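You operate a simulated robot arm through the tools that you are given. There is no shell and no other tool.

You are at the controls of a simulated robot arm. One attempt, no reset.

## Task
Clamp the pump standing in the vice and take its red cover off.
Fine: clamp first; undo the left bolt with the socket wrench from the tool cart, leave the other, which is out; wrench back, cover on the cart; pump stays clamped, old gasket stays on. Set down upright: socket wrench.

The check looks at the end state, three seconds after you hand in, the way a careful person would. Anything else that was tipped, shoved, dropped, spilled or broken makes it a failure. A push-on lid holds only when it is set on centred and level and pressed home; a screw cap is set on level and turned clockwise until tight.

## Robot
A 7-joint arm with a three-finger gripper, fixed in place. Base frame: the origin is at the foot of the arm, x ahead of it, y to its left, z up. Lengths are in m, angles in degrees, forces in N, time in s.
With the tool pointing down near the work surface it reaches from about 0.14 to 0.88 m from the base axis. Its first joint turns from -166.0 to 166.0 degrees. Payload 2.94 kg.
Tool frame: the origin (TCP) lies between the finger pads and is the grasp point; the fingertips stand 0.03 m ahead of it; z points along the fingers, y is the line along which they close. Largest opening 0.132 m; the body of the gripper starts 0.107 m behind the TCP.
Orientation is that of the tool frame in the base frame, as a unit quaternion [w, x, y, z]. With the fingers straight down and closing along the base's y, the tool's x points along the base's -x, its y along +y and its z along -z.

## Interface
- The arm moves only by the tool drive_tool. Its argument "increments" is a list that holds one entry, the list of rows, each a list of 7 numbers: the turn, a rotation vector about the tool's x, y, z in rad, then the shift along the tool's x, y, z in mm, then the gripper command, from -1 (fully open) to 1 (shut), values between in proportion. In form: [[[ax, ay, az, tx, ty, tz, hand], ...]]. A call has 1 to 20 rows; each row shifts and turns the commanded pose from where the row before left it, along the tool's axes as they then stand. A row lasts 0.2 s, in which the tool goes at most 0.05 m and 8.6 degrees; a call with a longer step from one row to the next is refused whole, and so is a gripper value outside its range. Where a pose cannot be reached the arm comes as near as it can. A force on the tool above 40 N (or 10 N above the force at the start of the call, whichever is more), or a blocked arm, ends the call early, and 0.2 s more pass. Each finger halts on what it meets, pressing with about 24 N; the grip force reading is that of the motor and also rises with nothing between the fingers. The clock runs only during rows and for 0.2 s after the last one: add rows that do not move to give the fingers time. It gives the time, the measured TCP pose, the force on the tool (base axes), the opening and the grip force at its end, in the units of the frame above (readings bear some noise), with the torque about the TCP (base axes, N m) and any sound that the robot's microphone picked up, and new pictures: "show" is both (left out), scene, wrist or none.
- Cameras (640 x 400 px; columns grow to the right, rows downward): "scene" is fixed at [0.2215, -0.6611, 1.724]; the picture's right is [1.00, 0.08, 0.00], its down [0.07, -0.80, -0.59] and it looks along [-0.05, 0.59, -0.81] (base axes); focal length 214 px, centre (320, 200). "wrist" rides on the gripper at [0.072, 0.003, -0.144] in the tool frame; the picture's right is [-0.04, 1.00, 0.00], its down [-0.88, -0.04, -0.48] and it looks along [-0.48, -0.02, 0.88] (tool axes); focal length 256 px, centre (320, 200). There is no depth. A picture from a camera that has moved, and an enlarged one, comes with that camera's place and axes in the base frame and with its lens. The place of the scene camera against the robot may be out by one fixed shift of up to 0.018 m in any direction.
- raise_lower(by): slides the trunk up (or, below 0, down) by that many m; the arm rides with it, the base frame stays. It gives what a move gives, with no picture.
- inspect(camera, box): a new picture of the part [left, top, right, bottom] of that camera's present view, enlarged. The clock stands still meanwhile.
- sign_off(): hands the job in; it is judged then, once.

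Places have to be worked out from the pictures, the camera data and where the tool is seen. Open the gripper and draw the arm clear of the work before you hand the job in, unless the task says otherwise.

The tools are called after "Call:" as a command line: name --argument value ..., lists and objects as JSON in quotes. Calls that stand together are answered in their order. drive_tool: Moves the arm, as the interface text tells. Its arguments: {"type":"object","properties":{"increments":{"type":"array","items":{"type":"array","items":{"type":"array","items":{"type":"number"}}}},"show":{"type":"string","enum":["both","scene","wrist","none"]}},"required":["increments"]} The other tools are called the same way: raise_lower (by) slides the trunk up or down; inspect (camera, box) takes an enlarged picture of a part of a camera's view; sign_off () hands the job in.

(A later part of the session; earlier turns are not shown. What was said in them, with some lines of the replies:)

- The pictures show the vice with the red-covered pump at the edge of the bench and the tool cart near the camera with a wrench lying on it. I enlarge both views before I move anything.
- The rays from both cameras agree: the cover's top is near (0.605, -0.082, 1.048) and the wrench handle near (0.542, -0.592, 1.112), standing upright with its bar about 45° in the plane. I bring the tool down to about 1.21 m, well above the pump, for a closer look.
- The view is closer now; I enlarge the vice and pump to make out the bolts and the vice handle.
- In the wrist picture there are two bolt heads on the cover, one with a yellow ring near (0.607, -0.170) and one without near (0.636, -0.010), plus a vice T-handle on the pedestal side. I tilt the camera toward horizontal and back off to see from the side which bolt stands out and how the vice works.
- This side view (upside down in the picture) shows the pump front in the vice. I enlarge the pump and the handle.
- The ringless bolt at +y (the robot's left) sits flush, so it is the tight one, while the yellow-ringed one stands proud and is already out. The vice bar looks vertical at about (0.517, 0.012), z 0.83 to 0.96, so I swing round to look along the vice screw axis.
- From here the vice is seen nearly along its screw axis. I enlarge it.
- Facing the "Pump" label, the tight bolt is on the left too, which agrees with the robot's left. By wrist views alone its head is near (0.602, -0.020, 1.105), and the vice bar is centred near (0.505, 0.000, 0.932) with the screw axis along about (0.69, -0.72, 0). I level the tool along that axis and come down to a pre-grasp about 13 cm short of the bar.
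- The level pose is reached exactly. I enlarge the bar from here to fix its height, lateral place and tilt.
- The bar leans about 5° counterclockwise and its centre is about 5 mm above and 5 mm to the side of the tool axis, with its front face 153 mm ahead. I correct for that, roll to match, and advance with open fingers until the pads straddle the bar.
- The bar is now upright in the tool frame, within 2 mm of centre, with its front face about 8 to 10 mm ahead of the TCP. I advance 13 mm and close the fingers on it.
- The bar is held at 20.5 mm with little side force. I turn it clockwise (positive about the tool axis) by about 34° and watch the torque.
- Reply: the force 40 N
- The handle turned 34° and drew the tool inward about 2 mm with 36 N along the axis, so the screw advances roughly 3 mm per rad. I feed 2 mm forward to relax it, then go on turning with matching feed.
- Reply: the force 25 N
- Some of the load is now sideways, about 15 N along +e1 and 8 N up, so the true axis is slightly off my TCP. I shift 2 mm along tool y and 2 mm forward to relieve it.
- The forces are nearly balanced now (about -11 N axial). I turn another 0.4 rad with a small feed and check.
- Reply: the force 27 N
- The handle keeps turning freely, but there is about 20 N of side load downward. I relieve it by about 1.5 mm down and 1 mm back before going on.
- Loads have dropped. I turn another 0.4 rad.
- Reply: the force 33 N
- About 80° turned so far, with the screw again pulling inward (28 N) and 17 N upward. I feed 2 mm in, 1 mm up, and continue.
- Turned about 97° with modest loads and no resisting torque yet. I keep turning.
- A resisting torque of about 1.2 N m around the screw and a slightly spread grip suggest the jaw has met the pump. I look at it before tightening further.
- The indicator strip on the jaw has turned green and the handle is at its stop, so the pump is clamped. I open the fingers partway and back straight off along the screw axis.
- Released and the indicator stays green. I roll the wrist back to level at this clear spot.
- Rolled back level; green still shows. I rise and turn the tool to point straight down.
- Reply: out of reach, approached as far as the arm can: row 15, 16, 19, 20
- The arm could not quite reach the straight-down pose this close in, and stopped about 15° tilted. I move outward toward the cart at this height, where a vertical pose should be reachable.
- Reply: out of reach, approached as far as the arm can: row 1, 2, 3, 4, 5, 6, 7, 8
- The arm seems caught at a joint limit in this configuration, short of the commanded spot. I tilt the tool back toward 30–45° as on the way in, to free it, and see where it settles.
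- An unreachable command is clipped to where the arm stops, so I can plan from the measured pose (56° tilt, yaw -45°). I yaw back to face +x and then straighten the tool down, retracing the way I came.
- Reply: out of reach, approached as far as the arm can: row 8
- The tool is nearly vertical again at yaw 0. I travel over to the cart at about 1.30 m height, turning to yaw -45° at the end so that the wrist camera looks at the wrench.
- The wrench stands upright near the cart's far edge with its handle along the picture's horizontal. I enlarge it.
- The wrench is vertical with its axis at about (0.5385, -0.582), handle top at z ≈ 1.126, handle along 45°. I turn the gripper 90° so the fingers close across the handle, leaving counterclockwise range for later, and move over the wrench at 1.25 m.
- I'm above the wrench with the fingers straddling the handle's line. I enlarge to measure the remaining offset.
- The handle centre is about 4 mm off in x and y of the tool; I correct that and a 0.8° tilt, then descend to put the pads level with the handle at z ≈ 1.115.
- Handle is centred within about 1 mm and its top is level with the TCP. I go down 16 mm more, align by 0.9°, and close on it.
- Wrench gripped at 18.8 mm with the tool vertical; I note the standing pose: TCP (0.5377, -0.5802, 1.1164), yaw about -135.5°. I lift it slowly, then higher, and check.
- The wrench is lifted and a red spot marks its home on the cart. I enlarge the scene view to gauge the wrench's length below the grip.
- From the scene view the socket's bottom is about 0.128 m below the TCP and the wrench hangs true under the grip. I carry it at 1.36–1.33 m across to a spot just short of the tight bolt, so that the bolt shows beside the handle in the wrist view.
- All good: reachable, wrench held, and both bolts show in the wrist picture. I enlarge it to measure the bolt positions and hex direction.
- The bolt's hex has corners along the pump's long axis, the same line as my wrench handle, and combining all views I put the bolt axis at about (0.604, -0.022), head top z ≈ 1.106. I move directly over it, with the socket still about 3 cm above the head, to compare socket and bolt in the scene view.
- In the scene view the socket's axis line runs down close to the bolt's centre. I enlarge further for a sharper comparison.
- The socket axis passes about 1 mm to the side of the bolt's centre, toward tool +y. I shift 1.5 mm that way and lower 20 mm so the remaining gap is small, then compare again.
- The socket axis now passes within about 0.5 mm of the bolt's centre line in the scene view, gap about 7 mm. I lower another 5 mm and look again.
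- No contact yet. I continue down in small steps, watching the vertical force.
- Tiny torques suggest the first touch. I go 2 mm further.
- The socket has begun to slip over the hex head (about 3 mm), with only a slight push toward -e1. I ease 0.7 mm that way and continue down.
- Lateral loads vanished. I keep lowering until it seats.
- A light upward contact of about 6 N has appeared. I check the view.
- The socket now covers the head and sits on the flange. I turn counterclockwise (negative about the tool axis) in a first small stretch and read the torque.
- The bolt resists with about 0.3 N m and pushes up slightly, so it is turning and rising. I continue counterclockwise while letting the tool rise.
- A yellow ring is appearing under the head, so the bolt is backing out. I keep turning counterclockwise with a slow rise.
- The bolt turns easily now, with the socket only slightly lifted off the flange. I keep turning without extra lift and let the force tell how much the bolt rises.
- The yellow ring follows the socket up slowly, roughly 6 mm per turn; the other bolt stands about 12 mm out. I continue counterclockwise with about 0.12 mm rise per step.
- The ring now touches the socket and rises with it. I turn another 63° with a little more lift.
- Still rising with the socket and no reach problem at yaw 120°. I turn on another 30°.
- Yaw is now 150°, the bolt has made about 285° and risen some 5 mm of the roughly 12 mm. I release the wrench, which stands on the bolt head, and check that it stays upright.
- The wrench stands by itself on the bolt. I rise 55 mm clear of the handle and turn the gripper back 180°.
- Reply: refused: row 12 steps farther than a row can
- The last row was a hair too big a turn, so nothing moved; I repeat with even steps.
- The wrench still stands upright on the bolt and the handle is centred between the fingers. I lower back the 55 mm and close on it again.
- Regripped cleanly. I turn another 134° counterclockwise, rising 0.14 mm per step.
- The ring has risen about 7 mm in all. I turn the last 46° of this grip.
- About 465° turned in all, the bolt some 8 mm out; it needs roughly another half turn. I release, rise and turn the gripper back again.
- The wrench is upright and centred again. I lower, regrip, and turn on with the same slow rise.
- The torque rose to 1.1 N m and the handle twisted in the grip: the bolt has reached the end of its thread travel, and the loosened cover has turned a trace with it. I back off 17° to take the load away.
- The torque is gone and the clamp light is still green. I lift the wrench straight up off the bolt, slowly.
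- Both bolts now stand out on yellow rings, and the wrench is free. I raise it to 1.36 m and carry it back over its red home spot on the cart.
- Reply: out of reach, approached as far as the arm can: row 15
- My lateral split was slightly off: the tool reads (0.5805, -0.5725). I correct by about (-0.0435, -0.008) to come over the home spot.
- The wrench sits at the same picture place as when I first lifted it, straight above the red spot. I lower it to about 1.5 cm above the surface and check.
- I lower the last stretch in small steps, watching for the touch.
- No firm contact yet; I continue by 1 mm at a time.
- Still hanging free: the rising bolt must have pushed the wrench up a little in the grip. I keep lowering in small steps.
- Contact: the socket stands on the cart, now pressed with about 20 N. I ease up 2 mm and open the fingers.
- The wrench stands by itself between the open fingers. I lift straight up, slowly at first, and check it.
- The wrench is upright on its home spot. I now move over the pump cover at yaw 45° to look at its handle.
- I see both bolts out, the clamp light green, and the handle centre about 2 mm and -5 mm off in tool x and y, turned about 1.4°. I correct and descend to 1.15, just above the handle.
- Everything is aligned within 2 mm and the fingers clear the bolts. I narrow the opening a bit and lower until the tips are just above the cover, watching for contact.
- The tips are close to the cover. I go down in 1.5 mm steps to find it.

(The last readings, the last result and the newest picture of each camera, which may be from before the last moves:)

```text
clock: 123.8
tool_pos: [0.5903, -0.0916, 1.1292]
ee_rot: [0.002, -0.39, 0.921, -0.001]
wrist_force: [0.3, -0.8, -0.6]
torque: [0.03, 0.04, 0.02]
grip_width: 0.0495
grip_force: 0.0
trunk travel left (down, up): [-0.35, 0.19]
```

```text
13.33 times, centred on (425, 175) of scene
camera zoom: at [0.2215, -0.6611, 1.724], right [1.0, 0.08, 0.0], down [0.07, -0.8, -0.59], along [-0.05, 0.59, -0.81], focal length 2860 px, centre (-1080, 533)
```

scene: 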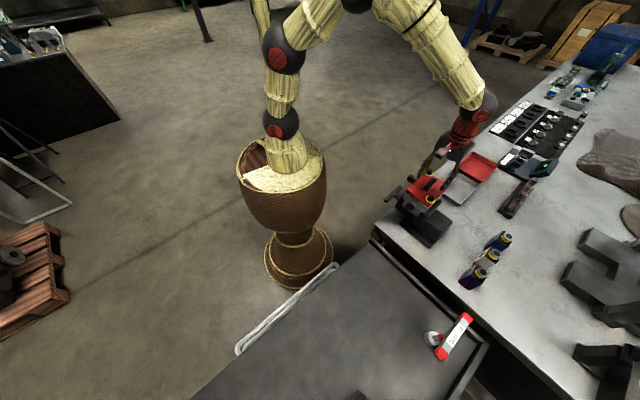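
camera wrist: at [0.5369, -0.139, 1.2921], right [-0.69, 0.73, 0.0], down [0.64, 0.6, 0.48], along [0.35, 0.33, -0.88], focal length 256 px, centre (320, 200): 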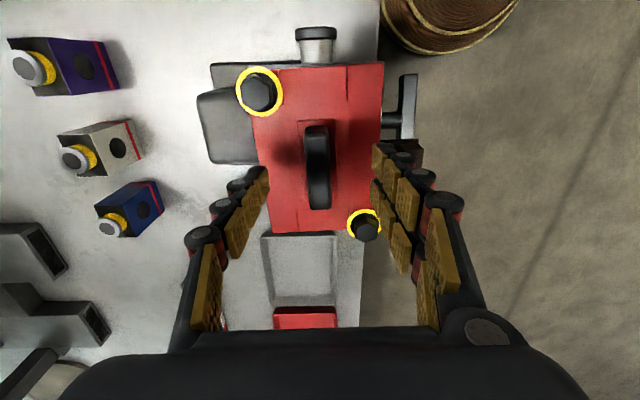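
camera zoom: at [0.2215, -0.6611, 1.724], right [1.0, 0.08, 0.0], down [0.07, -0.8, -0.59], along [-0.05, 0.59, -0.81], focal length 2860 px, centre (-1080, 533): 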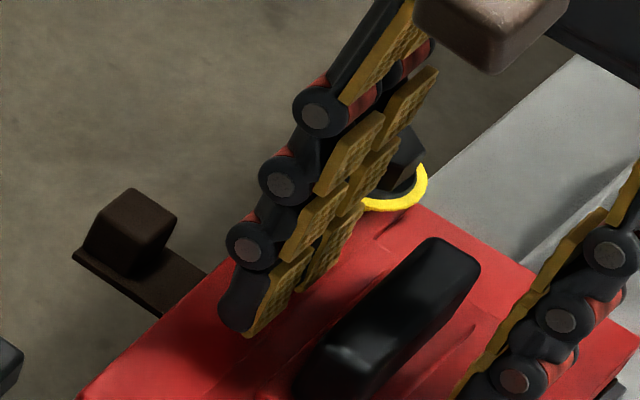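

The tips are just a few millimetres off the cover, with the handle well inside them. I close on the handle here.

Call:
drive_tool --increments '[[[0, 0, 0, 0, 0, 0, 0.45], [0, 0, 0, 0, 0, 0, 0.65], [0, 0, 0, 0, 0, 0, 0.85], [0, 0, 0, 0, 0, 0, 1], [0, 0, 0, 0, 0, 0, 1], [0, 0, 0, 0, 0, 0, 1]]]' --show "wrist"

Call:
inspect --camera "scene" --box '[400, 150, 450, 200]'

```text
clock: 125.2
tool_pos: [0.5901, -0.0923, 1.1291]
ee_rot: [0.001, -0.39, 0.921, -0.001]
wrist_force: [-0.6, -0.9, -0.5]
torque: [-0.03, -0.01, -0.06]
grip_width: 0.0177
grip_force: 24.1
trunk travel left (down, up): [-0.35, 0.19]
camera wrist: at [0.5365, -0.1409, 1.2714], right [-0.69, 0.73, 0.0], down [0.64, 0.6, 0.48], along [0.35, 0.33, -0.88], focal length 256 px, centre (320, 200)
```

wrist: 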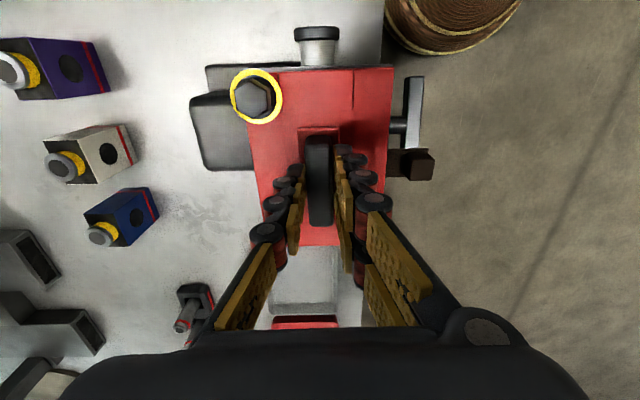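

```text
8.00 times, centred on (425, 175) of scene
camera zoom: at [0.2215, -0.6611, 1.724], right [1.0, 0.08, 0.0], down [0.07, -0.8, -0.59], along [-0.05, 0.59, -0.81], focal length 1716 px, centre (-520, 400)
```

zoom: 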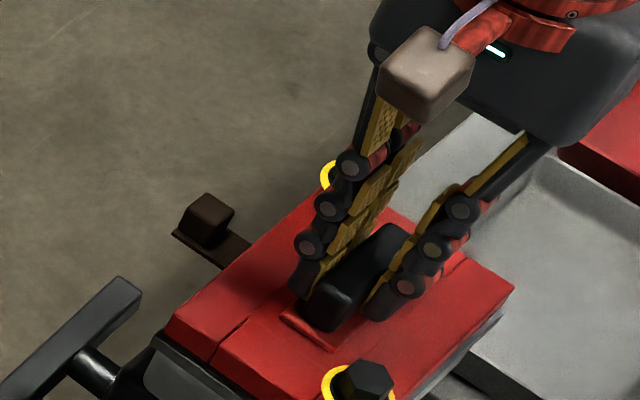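

Handle gripped at 17.7 mm. I lift gently a couple of millimetres at a time and read the force.

Call:
drive_tool --increments '[[[0, 0, 0, 0, 0, -1, 1], [0, 0, 0, 0, 0, -1, 1], [0, 0, 0, 0, 0, -1, 1], [0, 0, 0, 0, 0, 0, 1]]]' --show "none"

Call:
drive_tool --increments '[[[0, 0, 0, 0, 0, -1.5, 1], [0, 0, 0, 0, 0, -1.5, 1], [0, 0, 0, 0, 0, -2, 1], [0, 0, 0, 0, 0, 0, 1]]]' --show "none"

Call:
inspect --camera "scene" --box '[395, 150, 455, 215]'

```text
clock: 126.2
tool_pos: [0.5922, -0.0922, 1.1311]
ee_rot: [0.001, -0.39, 0.921, -0.001]
wrist_force: [0.0, -0.4, -4.8]
torque: [-0.02, 0.01, 0.0]
grip_width: 0.0177
grip_force: 24.3
trunk travel left (down, up): [-0.35, 0.19]
```

```text
clock: 127.2
tool_pos: [0.5901, -0.0915, 1.1358]
ee_rot: [0.001, -0.39, 0.921, -0.002]
wrist_force: [1.4, 0.1, -3.8]
torque: [-0.02, 0.01, 0.03]
grip_width: 0.0176
grip_force: 23.9
trunk travel left (down, up): [-0.35, 0.19]
```

```text
6.15 times, centred on (425, 182) of scene
camera zoom: at [0.2215, -0.6611, 1.724], right [1.0, 0.08, 0.0], down [0.07, -0.8, -0.59], along [-0.05, 0.59, -0.81], focal length 1320 px, centre (-326, 308)
```

zoom: 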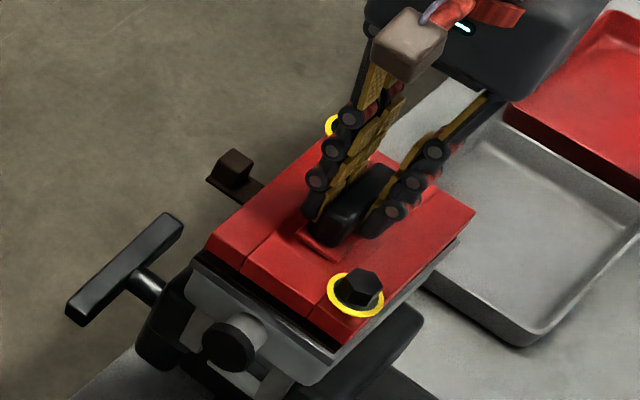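

The cover comes free with only about 4 N of weight. I lift it further, slowly, and check that the gasket stays behind.

Call:
drive_tool --increments '[[[0, 0, 0, 0, 0, -5, 1], [0, 0, 0, 0, 0, -5, 1], [0, 0, 0, 0, 0, -10, 1], [0, 0, 0, 0, 0, -15, 1], [0, 0, 0, 0, 0, -20, 1], [0, 0, 0, 0, 0, 0, 1]]]' --show "none"

Call:
inspect --camera "scene" --box '[390, 130, 470, 215]'

```text
clock: 128.6
tool_pos: [0.5909, -0.0914, 1.1909]
ee_rot: [0.002, -0.39, 0.921, -0.001]
wrist_force: [0.1, 0.4, -5.1]
torque: [-0.02, 0.02, -0.01]
grip_width: 0.0176
grip_force: 23.9
trunk travel left (down, up): [-0.35, 0.19]
```

```text
4.71 times, centred on (430, 172) of scene
camera zoom: at [0.2215, -0.6611, 1.724], right [1.0, 0.08, 0.0], down [0.07, -0.8, -0.59], along [-0.05, 0.59, -0.81], focal length 1009 px, centre (-198, 329)
```

zoom: 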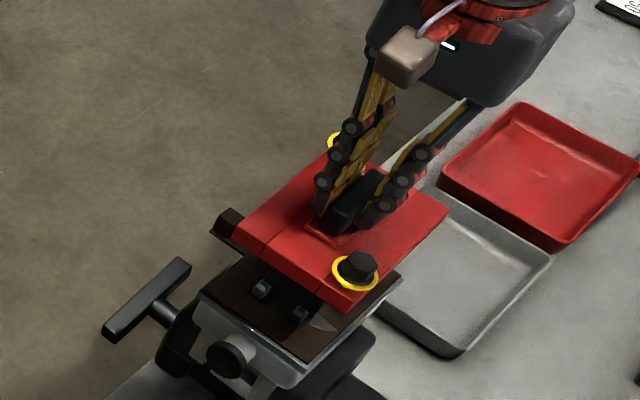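

The brown gasket stays on the pump and the cover hangs level with both bolts in it. I raise it to 1.30 m and carry it over a free area of the cart near (0.36, -0.53), well away from the wrench.

Call:
drive_tool --increments '[[[0, 0, 0, 0, 0, -30, 1], [0, 0, 0, 0, 0, -40, 1], [0, 0, 0, 0, 0, -40, 1], [0, 0, 0, 20, -5.9, 0, 1], [0, 0, 0, 39.9, -11.7, 0, 1], [0, 0, 0, 39.9, -11.7, 0, 1], [0, 0, 0, 39.9, -11.7, 0, 1], [0, 0, 0, 39.9, -11.7, 0, 1], [0, 0, 0, 39.9, -11.7, 0, 1], [0, 0, 0, 39.9, -11.7, 0, 1], [0, 0, 0, 39.9, -11.7, 0, 1], [0, 0, 0, 39.9, -11.7, 0, 1], [0, 0, 0, 39.9, -11.7, 0, 1], [0, 0, 0, 39.9, -11.7, 0, 1], [0, 0, 0, 39.9, -11.7, 0, 1], [0, 0, 0, 20, -5.9, 0, 1], [0, 0, 0, 0, 0, 0, 1]]]' --show "both"

```text
clock: 132.2
tool_pos: [0.3583, -0.5353, 1.3017]
ee_rot: [0.002, -0.39, 0.921, -0.001]
wrist_force: [0.4, 0.5, -3.7]
torque: [0.0, 0.0, -0.01]
grip_width: 0.0179
grip_force: 23.7
trunk travel left (down, up): [-0.35, 0.19]
camera wrist: at [0.304, -0.5837, 1.4433], right [-0.69, 0.73, 0.0], down [0.64, 0.6, 0.48], along [0.35, 0.33, -0.88], focal length 256 px, centre (320, 200)
```

scene: 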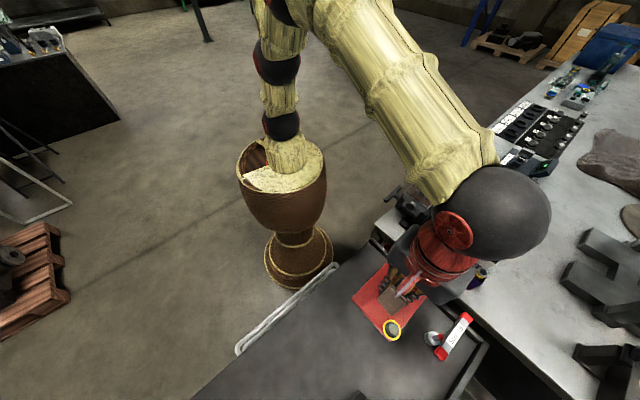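
wrist: 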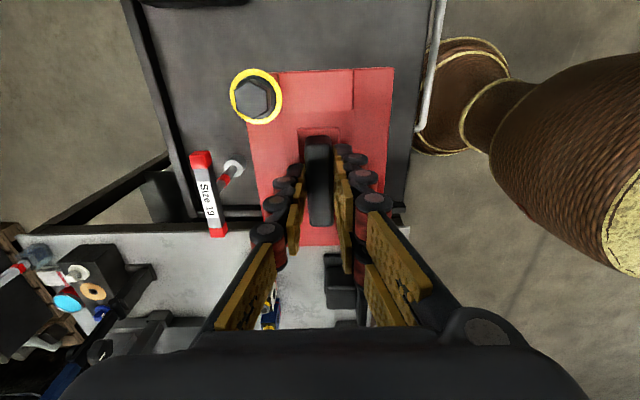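

The cover will land in the middle of the free cart area, clear of edges and the wrench. I lower it to about 4 cm above the expected surface and look.

Call:
drive_tool --increments '[[[0, 0, 0, 0, 0, 36, 1], [0, 0, 0, 0, 0, 36, 1], [0, 0, 0, 0, 0, 36, 1], [0, 0, 0, 0, 0, 36, 1], [0, 0, 0, 0, 0, 36, 1], [0, 0, 0, 0, 0, 36, 1], [0, 0, 0, 0, 0, 0, 1]]]' --show "both"

Call:
inspect --camera "scene" --box '[320, 250, 480, 370]'

```text
clock: 133.8
tool_pos: [0.3586, -0.5325, 1.0846]
ee_rot: [0.001, -0.391, 0.921, -0.001]
wrist_force: [0.1, 0.6, -4.1]
torque: [-0.04, 0.02, 0.02]
grip_width: 0.0178
grip_force: 24.4
trunk travel left (down, up): [-0.35, 0.19]
camera wrist: at [0.3041, -0.5828, 1.2273], right [-0.69, 0.73, 0.0], down [0.64, 0.6, 0.48], along [0.35, 0.33, -0.88], focal length 256 px, centre (320, 200)
```

scene: 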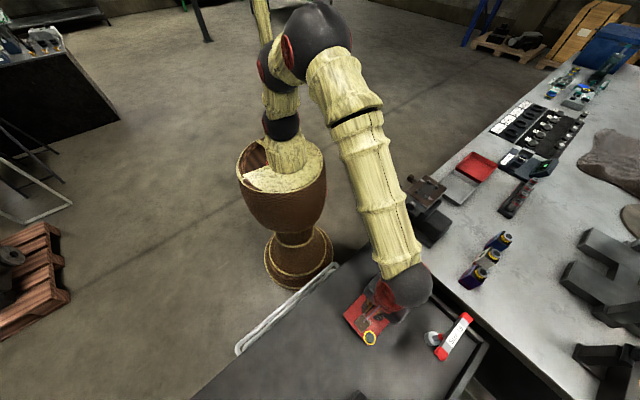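
wrist: 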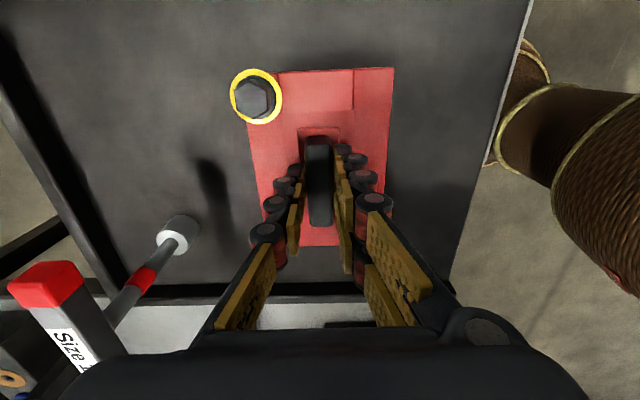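

```text
3.33 times, centred on (400, 310) of scene
camera zoom: at [0.2215, -0.6611, 1.724], right [1.0, 0.08, 0.0], down [0.07, -0.8, -0.59], along [-0.05, 0.59, -0.81], focal length 715 px, centre (53, -167)
```

zoom: 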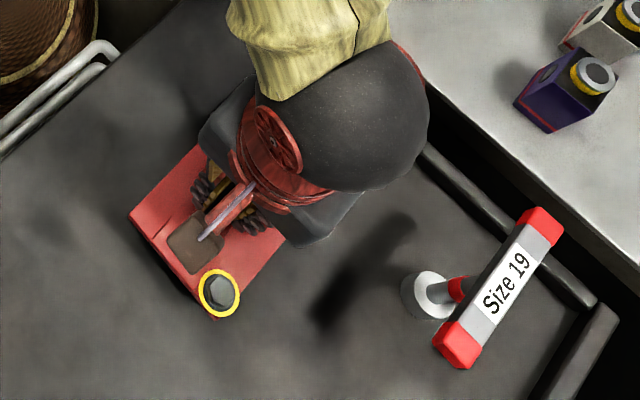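

Good clearance all round. I lower on, first to about 1.055, then in small steps until it touches.

Call:
drive_tool --increments '[[[0, 0, 0, 0, 0, 10, 1], [0, 0, 0, 0, 0, 10, 1], [0, 0, 0, 0, 0, 5, 1], [0, 0, 0, 0, 0, 2, 1], [0, 0, 0, 0, 0, 2, 1], [0, 0, 0, 0, 0, 0, 1]]]' --show "none"

Call:
drive_tool --increments '[[[0, 0, 0, 0, 0, 1.5, 1], [0, 0, 0, 0, 0, 1.5, 1], [0, 0, 0, 0, 0, 0, 1]]]' --show "none"

```text
clock: 135.2
tool_pos: [0.3574, -0.5338, 1.0569]
ee_rot: [0.001, -0.39, 0.921, -0.001]
wrist_force: [-0.2, 0.2, -3.6]
torque: [0.01, 0.04, 0.01]
grip_width: 0.0177
grip_force: 24.2
trunk travel left (down, up): [-0.35, 0.19]
```

```text
clock: 136.0
tool_pos: [0.3586, -0.5342, 1.052]
ee_rot: [0.002, -0.39, 0.921, -0.001]
wrist_force: [-0.1, -0.2, -3.7]
torque: [0.01, -0.01, -0.02]
grip_width: 0.0181
grip_force: 23.5
trunk travel left (down, up): [-0.35, 0.19]
```

Not yet touching; I continue with 1.5 mm steps.

Call:
drive_tool --increments '[[[0, 0, 0, 0, 0, 1.5, 1], [0, 0, 0, 0, 0, 1.5, 1], [0, 0, 0, 0, 0, 0, 1]]]' --show "none"

Call:
drive_tool --increments '[[[0, 0, 0, 0, 0, 1.5, 1], [0, 0, 0, 0, 0, 0, 1]]]' --show "none"

Call:
drive_tool --increments '[[[0, 0, 0, 0, 0, 1.5, 1], [0, 0, 0, 0, 0, 0, 1]]]' --show "none"

```text
clock: 136.8
tool_pos: [0.3596, -0.5336, 1.0488]
ee_rot: [0.002, -0.39, 0.921, -0.002]
wrist_force: [0.3, -0.2, -3.9]
torque: [-0.01, 0.01, 0.0]
grip_width: 0.0181
grip_force: 24.1
trunk travel left (down, up): [-0.35, 0.19]
```

```text
clock: 137.4
tool_pos: [0.3583, -0.5339, 1.0477]
ee_rot: [0.002, -0.39, 0.921, -0.002]
wrist_force: [0.5, -0.4, -3.7]
torque: [0.0, 0.01, 0.01]
grip_width: 0.0177
grip_force: 23.9
trunk travel left (down, up): [-0.35, 0.19]
```

```text
clock: 138.0
tool_pos: [0.3579, -0.5341, 1.046]
ee_rot: [0.002, -0.39, 0.921, -0.001]
wrist_force: [0.0, 0.9, -4.4]
torque: [-0.02, 0.03, -0.01]
grip_width: 0.018
grip_force: 24.4
trunk travel left (down, up): [-0.35, 0.19]
```

Call:
drive_tool --increments '[[[0, 0, 0, 0, 0, 1.5, 1], [0, 0, 0, 0, 0, 0, 1]]]' --show "none"

Call:
drive_tool --increments '[[[0, 0, 0, 0, 0, 1.5, 1], [0, 0, 0, 0, 0, 0, 1]]]' --show "none"

Call:
inspect --camera "scene" --box '[330, 270, 430, 360]'

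```text
clock: 138.6
tool_pos: [0.3586, -0.5338, 1.0449]
ee_rot: [0.002, -0.39, 0.921, -0.002]
wrist_force: [-0.7, -0.5, -3.8]
torque: [-0.02, 0.0, 0.01]
grip_width: 0.0176
grip_force: 23.8
trunk travel left (down, up): [-0.35, 0.19]
```

```text
clock: 139.2
tool_pos: [0.3583, -0.5339, 1.0441]
ee_rot: [0.001, -0.39, 0.921, -0.002]
wrist_force: [-0.4, 0.4, -3.4]
torque: [-0.02, 0.0, 0.0]
grip_width: 0.0178
grip_force: 23.8
trunk travel left (down, up): [-0.35, 0.19]
```

```text
4.44 times, centred on (380, 315) of scene
camera zoom: at [0.2215, -0.6611, 1.724], right [1.0, 0.08, 0.0], down [0.07, -0.8, -0.59], along [-0.05, 0.59, -0.81], focal length 953 px, centre (53, -311)
```

zoom: 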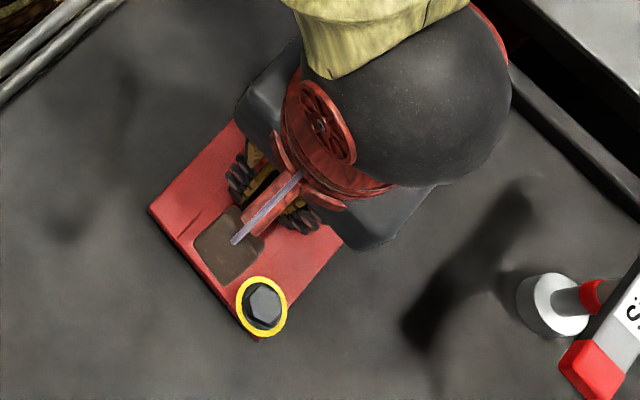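

The cover is nearly down by its shadow. I go on by 1 mm steps.

Call:
drive_tool --increments '[[[0, 0, 0, 0, 0, 1.2, 1], [0, 0, 0, 0, 0, 0, 1]]]' --show "none"

Call:
drive_tool --increments '[[[0, 0, 0, 0, 0, 1.2, 1], [0, 0, 0, 0, 0, 0, 1]]]' --show "none"

Call:
drive_tool --increments '[[[0, 0, 0, 0, 0, 1.2, 1], [0, 0, 0, 0, 0, 0, 1]]]' --show "none"

```text
clock: 139.8
tool_pos: [0.3584, -0.5346, 1.0427]
ee_rot: [0.001, -0.39, 0.921, -0.001]
wrist_force: [-0.6, 0.0, -4.2]
torque: [0.0, 0.0, -0.01]
grip_width: 0.0177
grip_force: 24.2
trunk travel left (down, up): [-0.35, 0.19]
```

```text
clock: 140.4
tool_pos: [0.3582, -0.5339, 1.0416]
ee_rot: [0.002, -0.39, 0.921, -0.002]
wrist_force: [-0.6, -0.2, -4.0]
torque: [-0.01, 0.03, -0.04]
grip_width: 0.0177
grip_force: 24.3
trunk travel left (down, up): [-0.35, 0.19]
```

```text
clock: 141.0
tool_pos: [0.3571, -0.5344, 1.0405]
ee_rot: [0.001, -0.389, 0.921, -0.001]
wrist_force: [0.2, -1.0, -4.0]
torque: [-0.01, -0.01, 0.01]
grip_width: 0.0176
grip_force: 24.6
trunk travel left (down, up): [-0.35, 0.19]
```

Still about 4 N hanging. I continue the same way.

Call:
drive_tool --increments '[[[0, 0, 0, 0, 0, 1.2, 1], [0, 0, 0, 0, 0, 0, 1]]]' --show "none"

Call:
drive_tool --increments '[[[0, 0, 0, 0, 0, 1.2, 1], [0, 0, 0, 0, 0, 0, 1]]]' --show "none"

Call:
drive_tool --increments '[[[0, 0, 0, 0, 0, 1.2, 1], [0, 0, 0, 0, 0, 0, 1]]]' --show "none"

```text
clock: 141.6
tool_pos: [0.3576, -0.5346, 1.0396]
ee_rot: [0.001, -0.389, 0.921, -0.001]
wrist_force: [-0.4, 0.3, -3.8]
torque: [0.02, 0.0, -0.02]
grip_width: 0.0178
grip_force: 23.9
trunk travel left (down, up): [-0.35, 0.19]
```

```text
clock: 142.2
tool_pos: [0.358, -0.5338, 1.0384]
ee_rot: [0.001, -0.389, 0.921, 0.0]
wrist_force: [-0.3, -0.4, -2.8]
torque: [0.01, 0.02, -0.01]
grip_width: 0.0178
grip_force: 23.7
trunk travel left (down, up): [-0.35, 0.19]
```

```text
clock: 142.8
tool_pos: [0.3584, -0.5338, 1.0377]
ee_rot: [0.0, -0.389, 0.921, -0.001]
wrist_force: [-0.1, -0.2, -4.5]
torque: [-0.05, 0.04, 0.01]
grip_width: 0.0177
grip_force: 23.8
trunk travel left (down, up): [-0.35, 0.19]
```

Call:
drive_tool --increments '[[[0, 0, 0, 0, 0, 1.0, 1], [0, 0, 0, 0, 0, 0, 1]]]' --show "none"

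Call:
drive_tool --increments '[[[0, 0, 0, 0, 0, 1.0, 1], [0, 0, 0, 0, 0, 0, 1]]]' --show "none"

Call:
inspect --camera "scene" --box '[330, 270, 430, 360]'

```text
clock: 143.4
tool_pos: [0.3575, -0.5337, 1.0352]
ee_rot: [0.002, -0.39, 0.921, 0.0]
wrist_force: [0.5, 0.3, -3.1]
torque: [0.01, 0.04, 0.01]
grip_width: 0.0179
grip_force: 23.9
trunk travel left (down, up): [-0.35, 0.19]
```

```text
clock: 144.0
tool_pos: [0.3577, -0.534, 1.0345]
ee_rot: [0.002, -0.39, 0.921, -0.001]
wrist_force: [0.3, 0.1, -4.2]
torque: [-0.07, 0.0, 0.01]
grip_width: 0.0177
grip_force: 23.7
trunk travel left (down, up): [-0.35, 0.19]
```

```text
4.44 times, centred on (380, 315) of scene
camera zoom: at [0.2215, -0.6611, 1.724], right [1.0, 0.08, 0.0], down [0.07, -0.8, -0.59], along [-0.05, 0.59, -0.81], focal length 953 px, centre (53, -311)
```

zoom: 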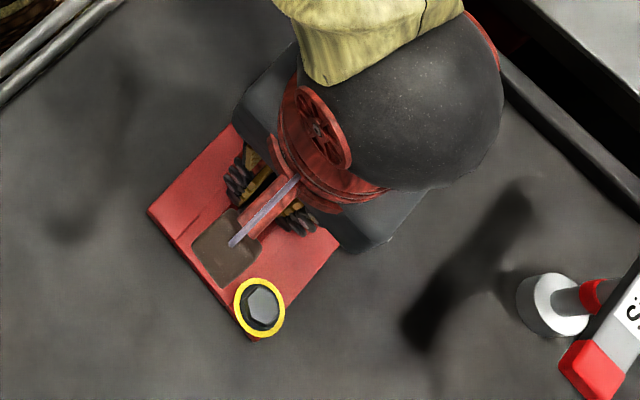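

Still no touch; a few more steps.

Call:
drive_tool --increments '[[[0, 0, 0, 0, 0, 1.0, 1], [0, 0, 0, 0, 0, 0, 1]]]' --show "none"

Call:
drive_tool --increments '[[[0, 0, 0, 0, 0, 1.0, 1], [0, 0, 0, 0, 0, 0, 1]]]' --show "none"

Call:
drive_tool --increments '[[[0, 0, 0, 0, 0, 1.0, 1], [0, 0, 0, 0, 0, 0, 1]]]' --show "none"

```text
clock: 144.6
tool_pos: [0.3581, -0.5335, 1.0332]
ee_rot: [0.001, -0.39, 0.921, -0.001]
wrist_force: [-0.4, -0.1, -3.8]
torque: [-0.03, 0.0, -0.02]
grip_width: 0.0178
grip_force: 23.5
trunk travel left (down, up): [-0.35, 0.19]
```

```text
clock: 145.2
tool_pos: [0.3599, -0.5337, 1.0325]
ee_rot: [0.002, -0.39, 0.921, -0.002]
wrist_force: [0.4, 0.2, -1.6]
torque: [0.01, -0.04, 0.02]
grip_width: 0.0176
grip_force: 23.5
trunk travel left (down, up): [-0.35, 0.19]
```

```text
clock: 145.8
tool_pos: [0.3585, -0.5337, 1.0324]
ee_rot: [0.002, -0.39, 0.921, -0.002]
wrist_force: [-1.4, 0.8, 5.8]
torque: [0.28, -0.17, 0.0]
grip_width: 0.0175
grip_force: 24.0
trunk travel left (down, up): [-0.35, 0.19]
```

Touching: about 10 N up. I ease 0.7 mm and open the fingers to let it settle flat.

Call:
drive_tool --increments '[[[0, 0, 0, 0, 0, -0.7, 1], [0, 0, 0, 0, 0, 0, 0.8], [0, 0, 0, 0, 0, 0, 0.6], [0, 0, 0, 0, 0, 0, 0.4], [0, 0, 0, 0, 0, 0, 0.3], [0, 0, 0, 0, 0, 0, 0.2], [0, 0, 0, 0, 0, 0, 0.2]]]' --show "both"

```text
clock: 147.4
tool_pos: [0.3582, -0.5335, 1.0327]
ee_rot: [0.001, -0.389, 0.921, -0.001]
wrist_force: [0.9, -0.6, 0.8]
torque: [-0.01, 0.01, 0.0]
grip_width: 0.0529
grip_force: 0.0
trunk travel left (down, up): [-0.35, 0.19]
camera wrist: at [0.3042, -0.5826, 1.1753], right [-0.69, 0.73, 0.0], down [0.64, 0.6, 0.48], along [0.35, 0.33, -0.88], focal length 256 px, centre (320, 200)
```

scene: 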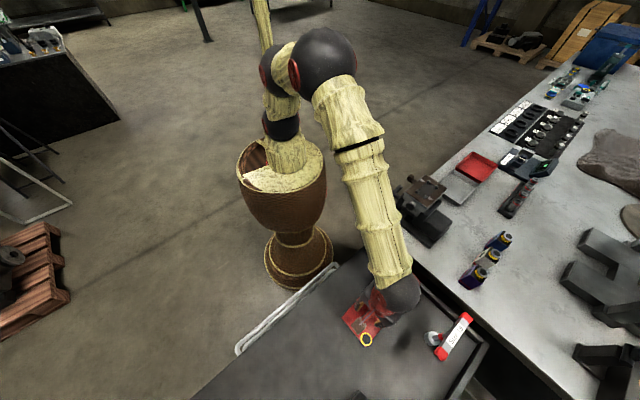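
wrist: 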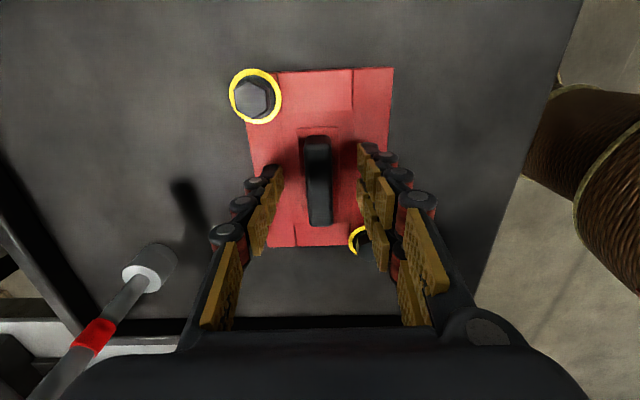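

The cover lies flat on the cart, released. I rise straight up and look over everything.

Call:
drive_tool --increments '[[[0, 0, 0, 0, 0, -10, 0.2], [0, 0, 0, 0, 0, -20, 0.2], [0, 0, 0, 0, 0, -30, 0.2], [0, 0, 0, 0, 0, -40, 0.2], [0, 0, 0, 0, 0, -45, 0.2], [0, 0, 0, 0, 0, -45, 0.0], [0, 0, 0, 0, 0, -45, 0.0], [0, 0, 0, 0, 0, -45, 0.0], [0, 0, 0, 0, 0, 0, 0.0]]]' --show "both"

Call:
inspect --camera "wrist" --box '[180, 0, 420, 200]'

Call:
inspect --camera "scene" --box '[380, 160, 470, 250]'

```text
clock: 149.4
tool_pos: [0.3576, -0.5327, 1.3126]
ee_rot: [0.002, -0.39, 0.921, 0.0]
wrist_force: [1.2, 0.0, 0.1]
torque: [0.04, 0.04, 0.03]
grip_width: 0.0661
grip_force: 0.0
trunk travel left (down, up): [-0.35, 0.19]
camera wrist: at [0.3033, -0.5827, 1.4562], right [-0.69, 0.73, 0.0], down [0.64, 0.6, 0.48], along [0.35, 0.33, -0.88], focal length 256 px, centre (320, 200)
```

scene: 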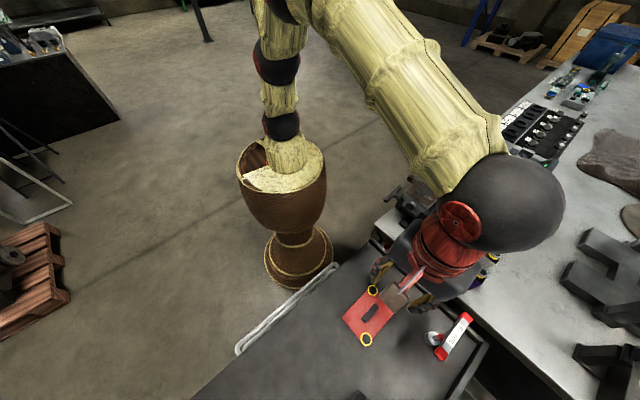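
wrist: 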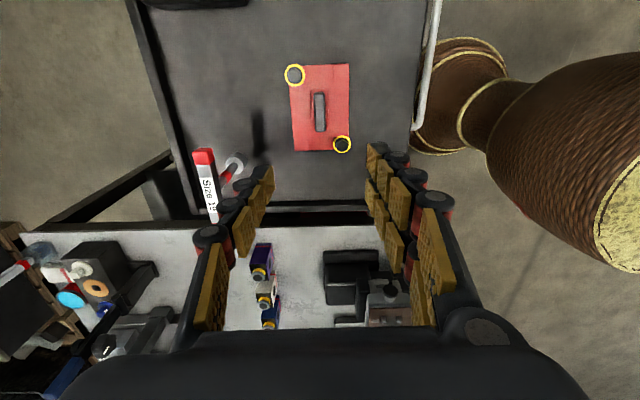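

```text
2.00 times, centred on (300, 100) of wrist
camera zoom: at [0.3033, -0.5827, 1.4562], right [-0.69, 0.73, 0.0], down [0.64, 0.6, 0.48], along [0.35, 0.33, -0.88], focal length 512 px, centre (360, 400)
```

zoom: 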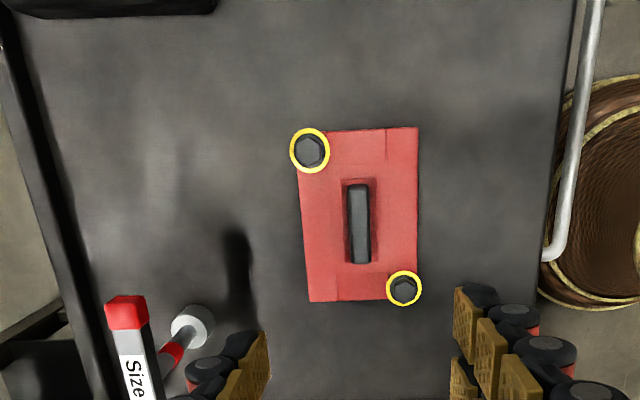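

```text
4.44 times, centred on (425, 205) of scene
camera zoom: at [0.2215, -0.6611, 1.724], right [1.0, 0.08, 0.0], down [0.07, -0.8, -0.59], along [-0.05, 0.59, -0.81], focal length 953 px, centre (-147, 178)
```

zoom: 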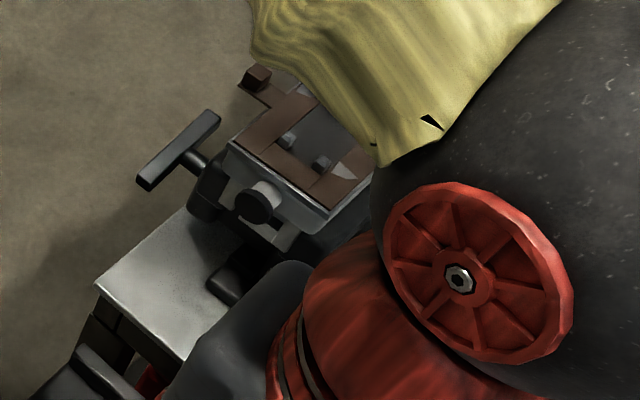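

The cover rests on the cart with both bolts in it, the gasket is on the pump, and the wrench stands. I draw the arm up and back to its starting area to confirm the pump and clamp light.

Call:
drive_tool --increments '[[[0, 0, 0, 0, 0, -45, 0.0], [0, 0, 0, 0, 0, -45, 0.0], [0, 0, 0, 0, 0, -45, 0.0], [0, 0, 0, 0, 0, -43, 0.0], [0, 0, 0, -35.7, 20.7, 0, -0.3], [0, 0, 0, -35.7, 20.7, 0, -0.5], [0, 0, 0, -35.7, 20.7, 0, -0.7], [0, 0, 0, -35.7, 20.7, 0, -1], [0, 0, 0, -35.7, 20.7, 0, -1], [0, 0, 0, -35.7, 20.7, 0, -1], [0, 0, 0, -35.7, 20.7, 0, -1], [0, 0, 0, -35.7, 20.7, 0, -1], [0, 0, 0, -35.7, 20.7, 0, -1], [0, 0, 0, -35.7, 20.7, 0, -1], [0, 0, 0.1335, 0, 0, 0, -1], [0, 0, 0.1335, 0, 0, 0, -1], [0, 0, 0.1335, 0, 0, 0, -1], [0, 0, 0.1335, 0, 0, 0, -1], [0, 0, 0.1335, 0, 0, 0, -1], [0, 0, 0.1335, 0, 0, 0, -1]]]' --show "both"

Call:
inspect --camera "scene" --box '[370, 150, 470, 250]'

Call:
inspect --camera "scene" --box '[330, 270, 490, 370]'

Call:
inspect --camera "wrist" --box '[270, 90, 430, 210]'

```text
clock: 153.6
tool_pos: [0.4569, -0.1331, 1.4901]
ee_rot: [0.002, 0.002, 1.0, 0.0]
wrist_force: [-0.7, -0.4, -0.4]
torque: [0.04, 0.02, -0.01]
grip_width: 0.1319
grip_force: 0.1
trunk travel left (down, up): [-0.35, 0.19]
camera wrist: at [0.3825, -0.129, 1.6334], right [0.05, 1.0, 0.0], down [0.88, -0.04, 0.48], along [0.48, -0.02, -0.88], focal length 256 px, centre (320, 200)
```

scene: 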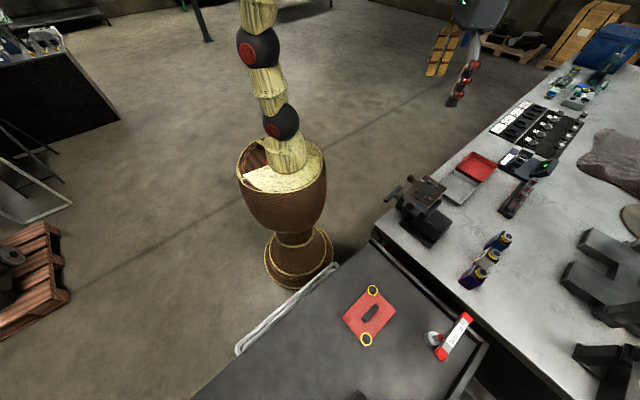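
wrist: 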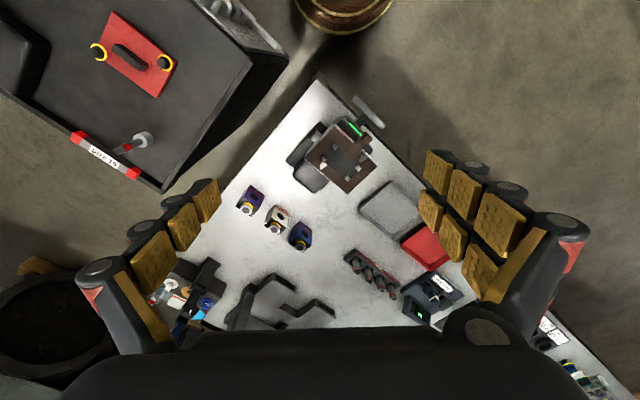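

```text
4.00 times, centred on (420, 200) of scene
camera zoom: at [0.2215, -0.6611, 1.724], right [1.0, 0.08, 0.0], down [0.07, -0.8, -0.59], along [-0.05, 0.59, -0.81], focal length 858 px, centre (-80, 200)
```

zoom: 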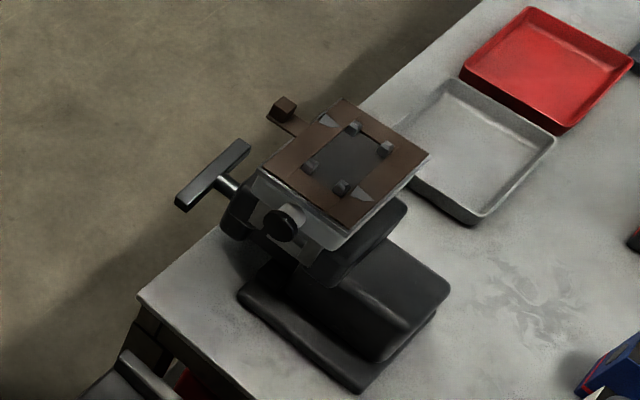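

```text
4.00 times, centred on (410, 320) of scene
camera zoom: at [0.2215, -0.6611, 1.724], right [1.0, 0.08, 0.0], down [0.07, -0.8, -0.59], along [-0.05, 0.59, -0.81], focal length 858 px, centre (-40, -280)
```

zoom: 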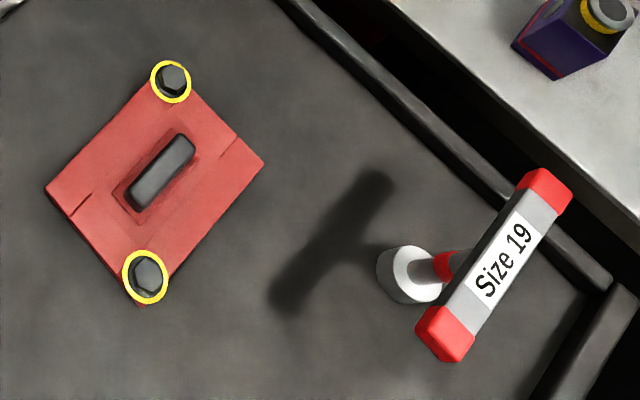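

```text
3.33 times, centred on (350, 150) of wrist
camera zoom: at [0.3825, -0.129, 1.6334], right [0.05, 1.0, 0.0], down [0.88, -0.04, 0.48], along [0.48, -0.02, -0.88], focal length 853 px, centre (220, 367)
```

zoom: 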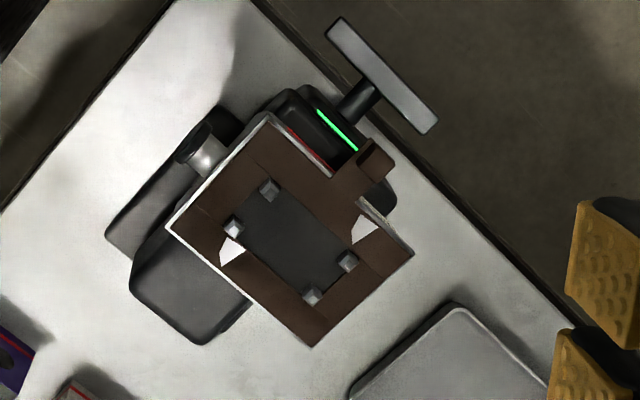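

Final check: the clamp light is green and the gasket lies in place on the pump. The red cover is flat on the cart with both bolts in it, and the wrench stands upright on its home spot. The gripper is open and clear, so I hand the job in.

Call:
sign_off

```text
The job is handed in.
```

The pump is clamped in the vice and its red cover is off and on the tool cart. I've handed the job in; the check's verdict isn't back yet.

- **Clamp:** I tightened the vice first. Its indicator turned green and was still green in the last pictures.
- **Left bolt:** I undid it with the socket wrench, about a turn and a half, until it stopped at the end of its thread. I left the other bolt alone. Both bolts came away in the cover.
- **Cover:** It lies flat on the cart, clear of the wrench and the edges. While I was undoing the bolt, the loosened cover turned slightly on the pump before I lifted it off.
- **Gasket:** The old gasket stayed on the pump and looks aligned.
- **Wrench:** It is back upright at the spot I took it from, over the red mark on the cart.
- **Arm:** The gripper is open and the arm is back in its starting area.
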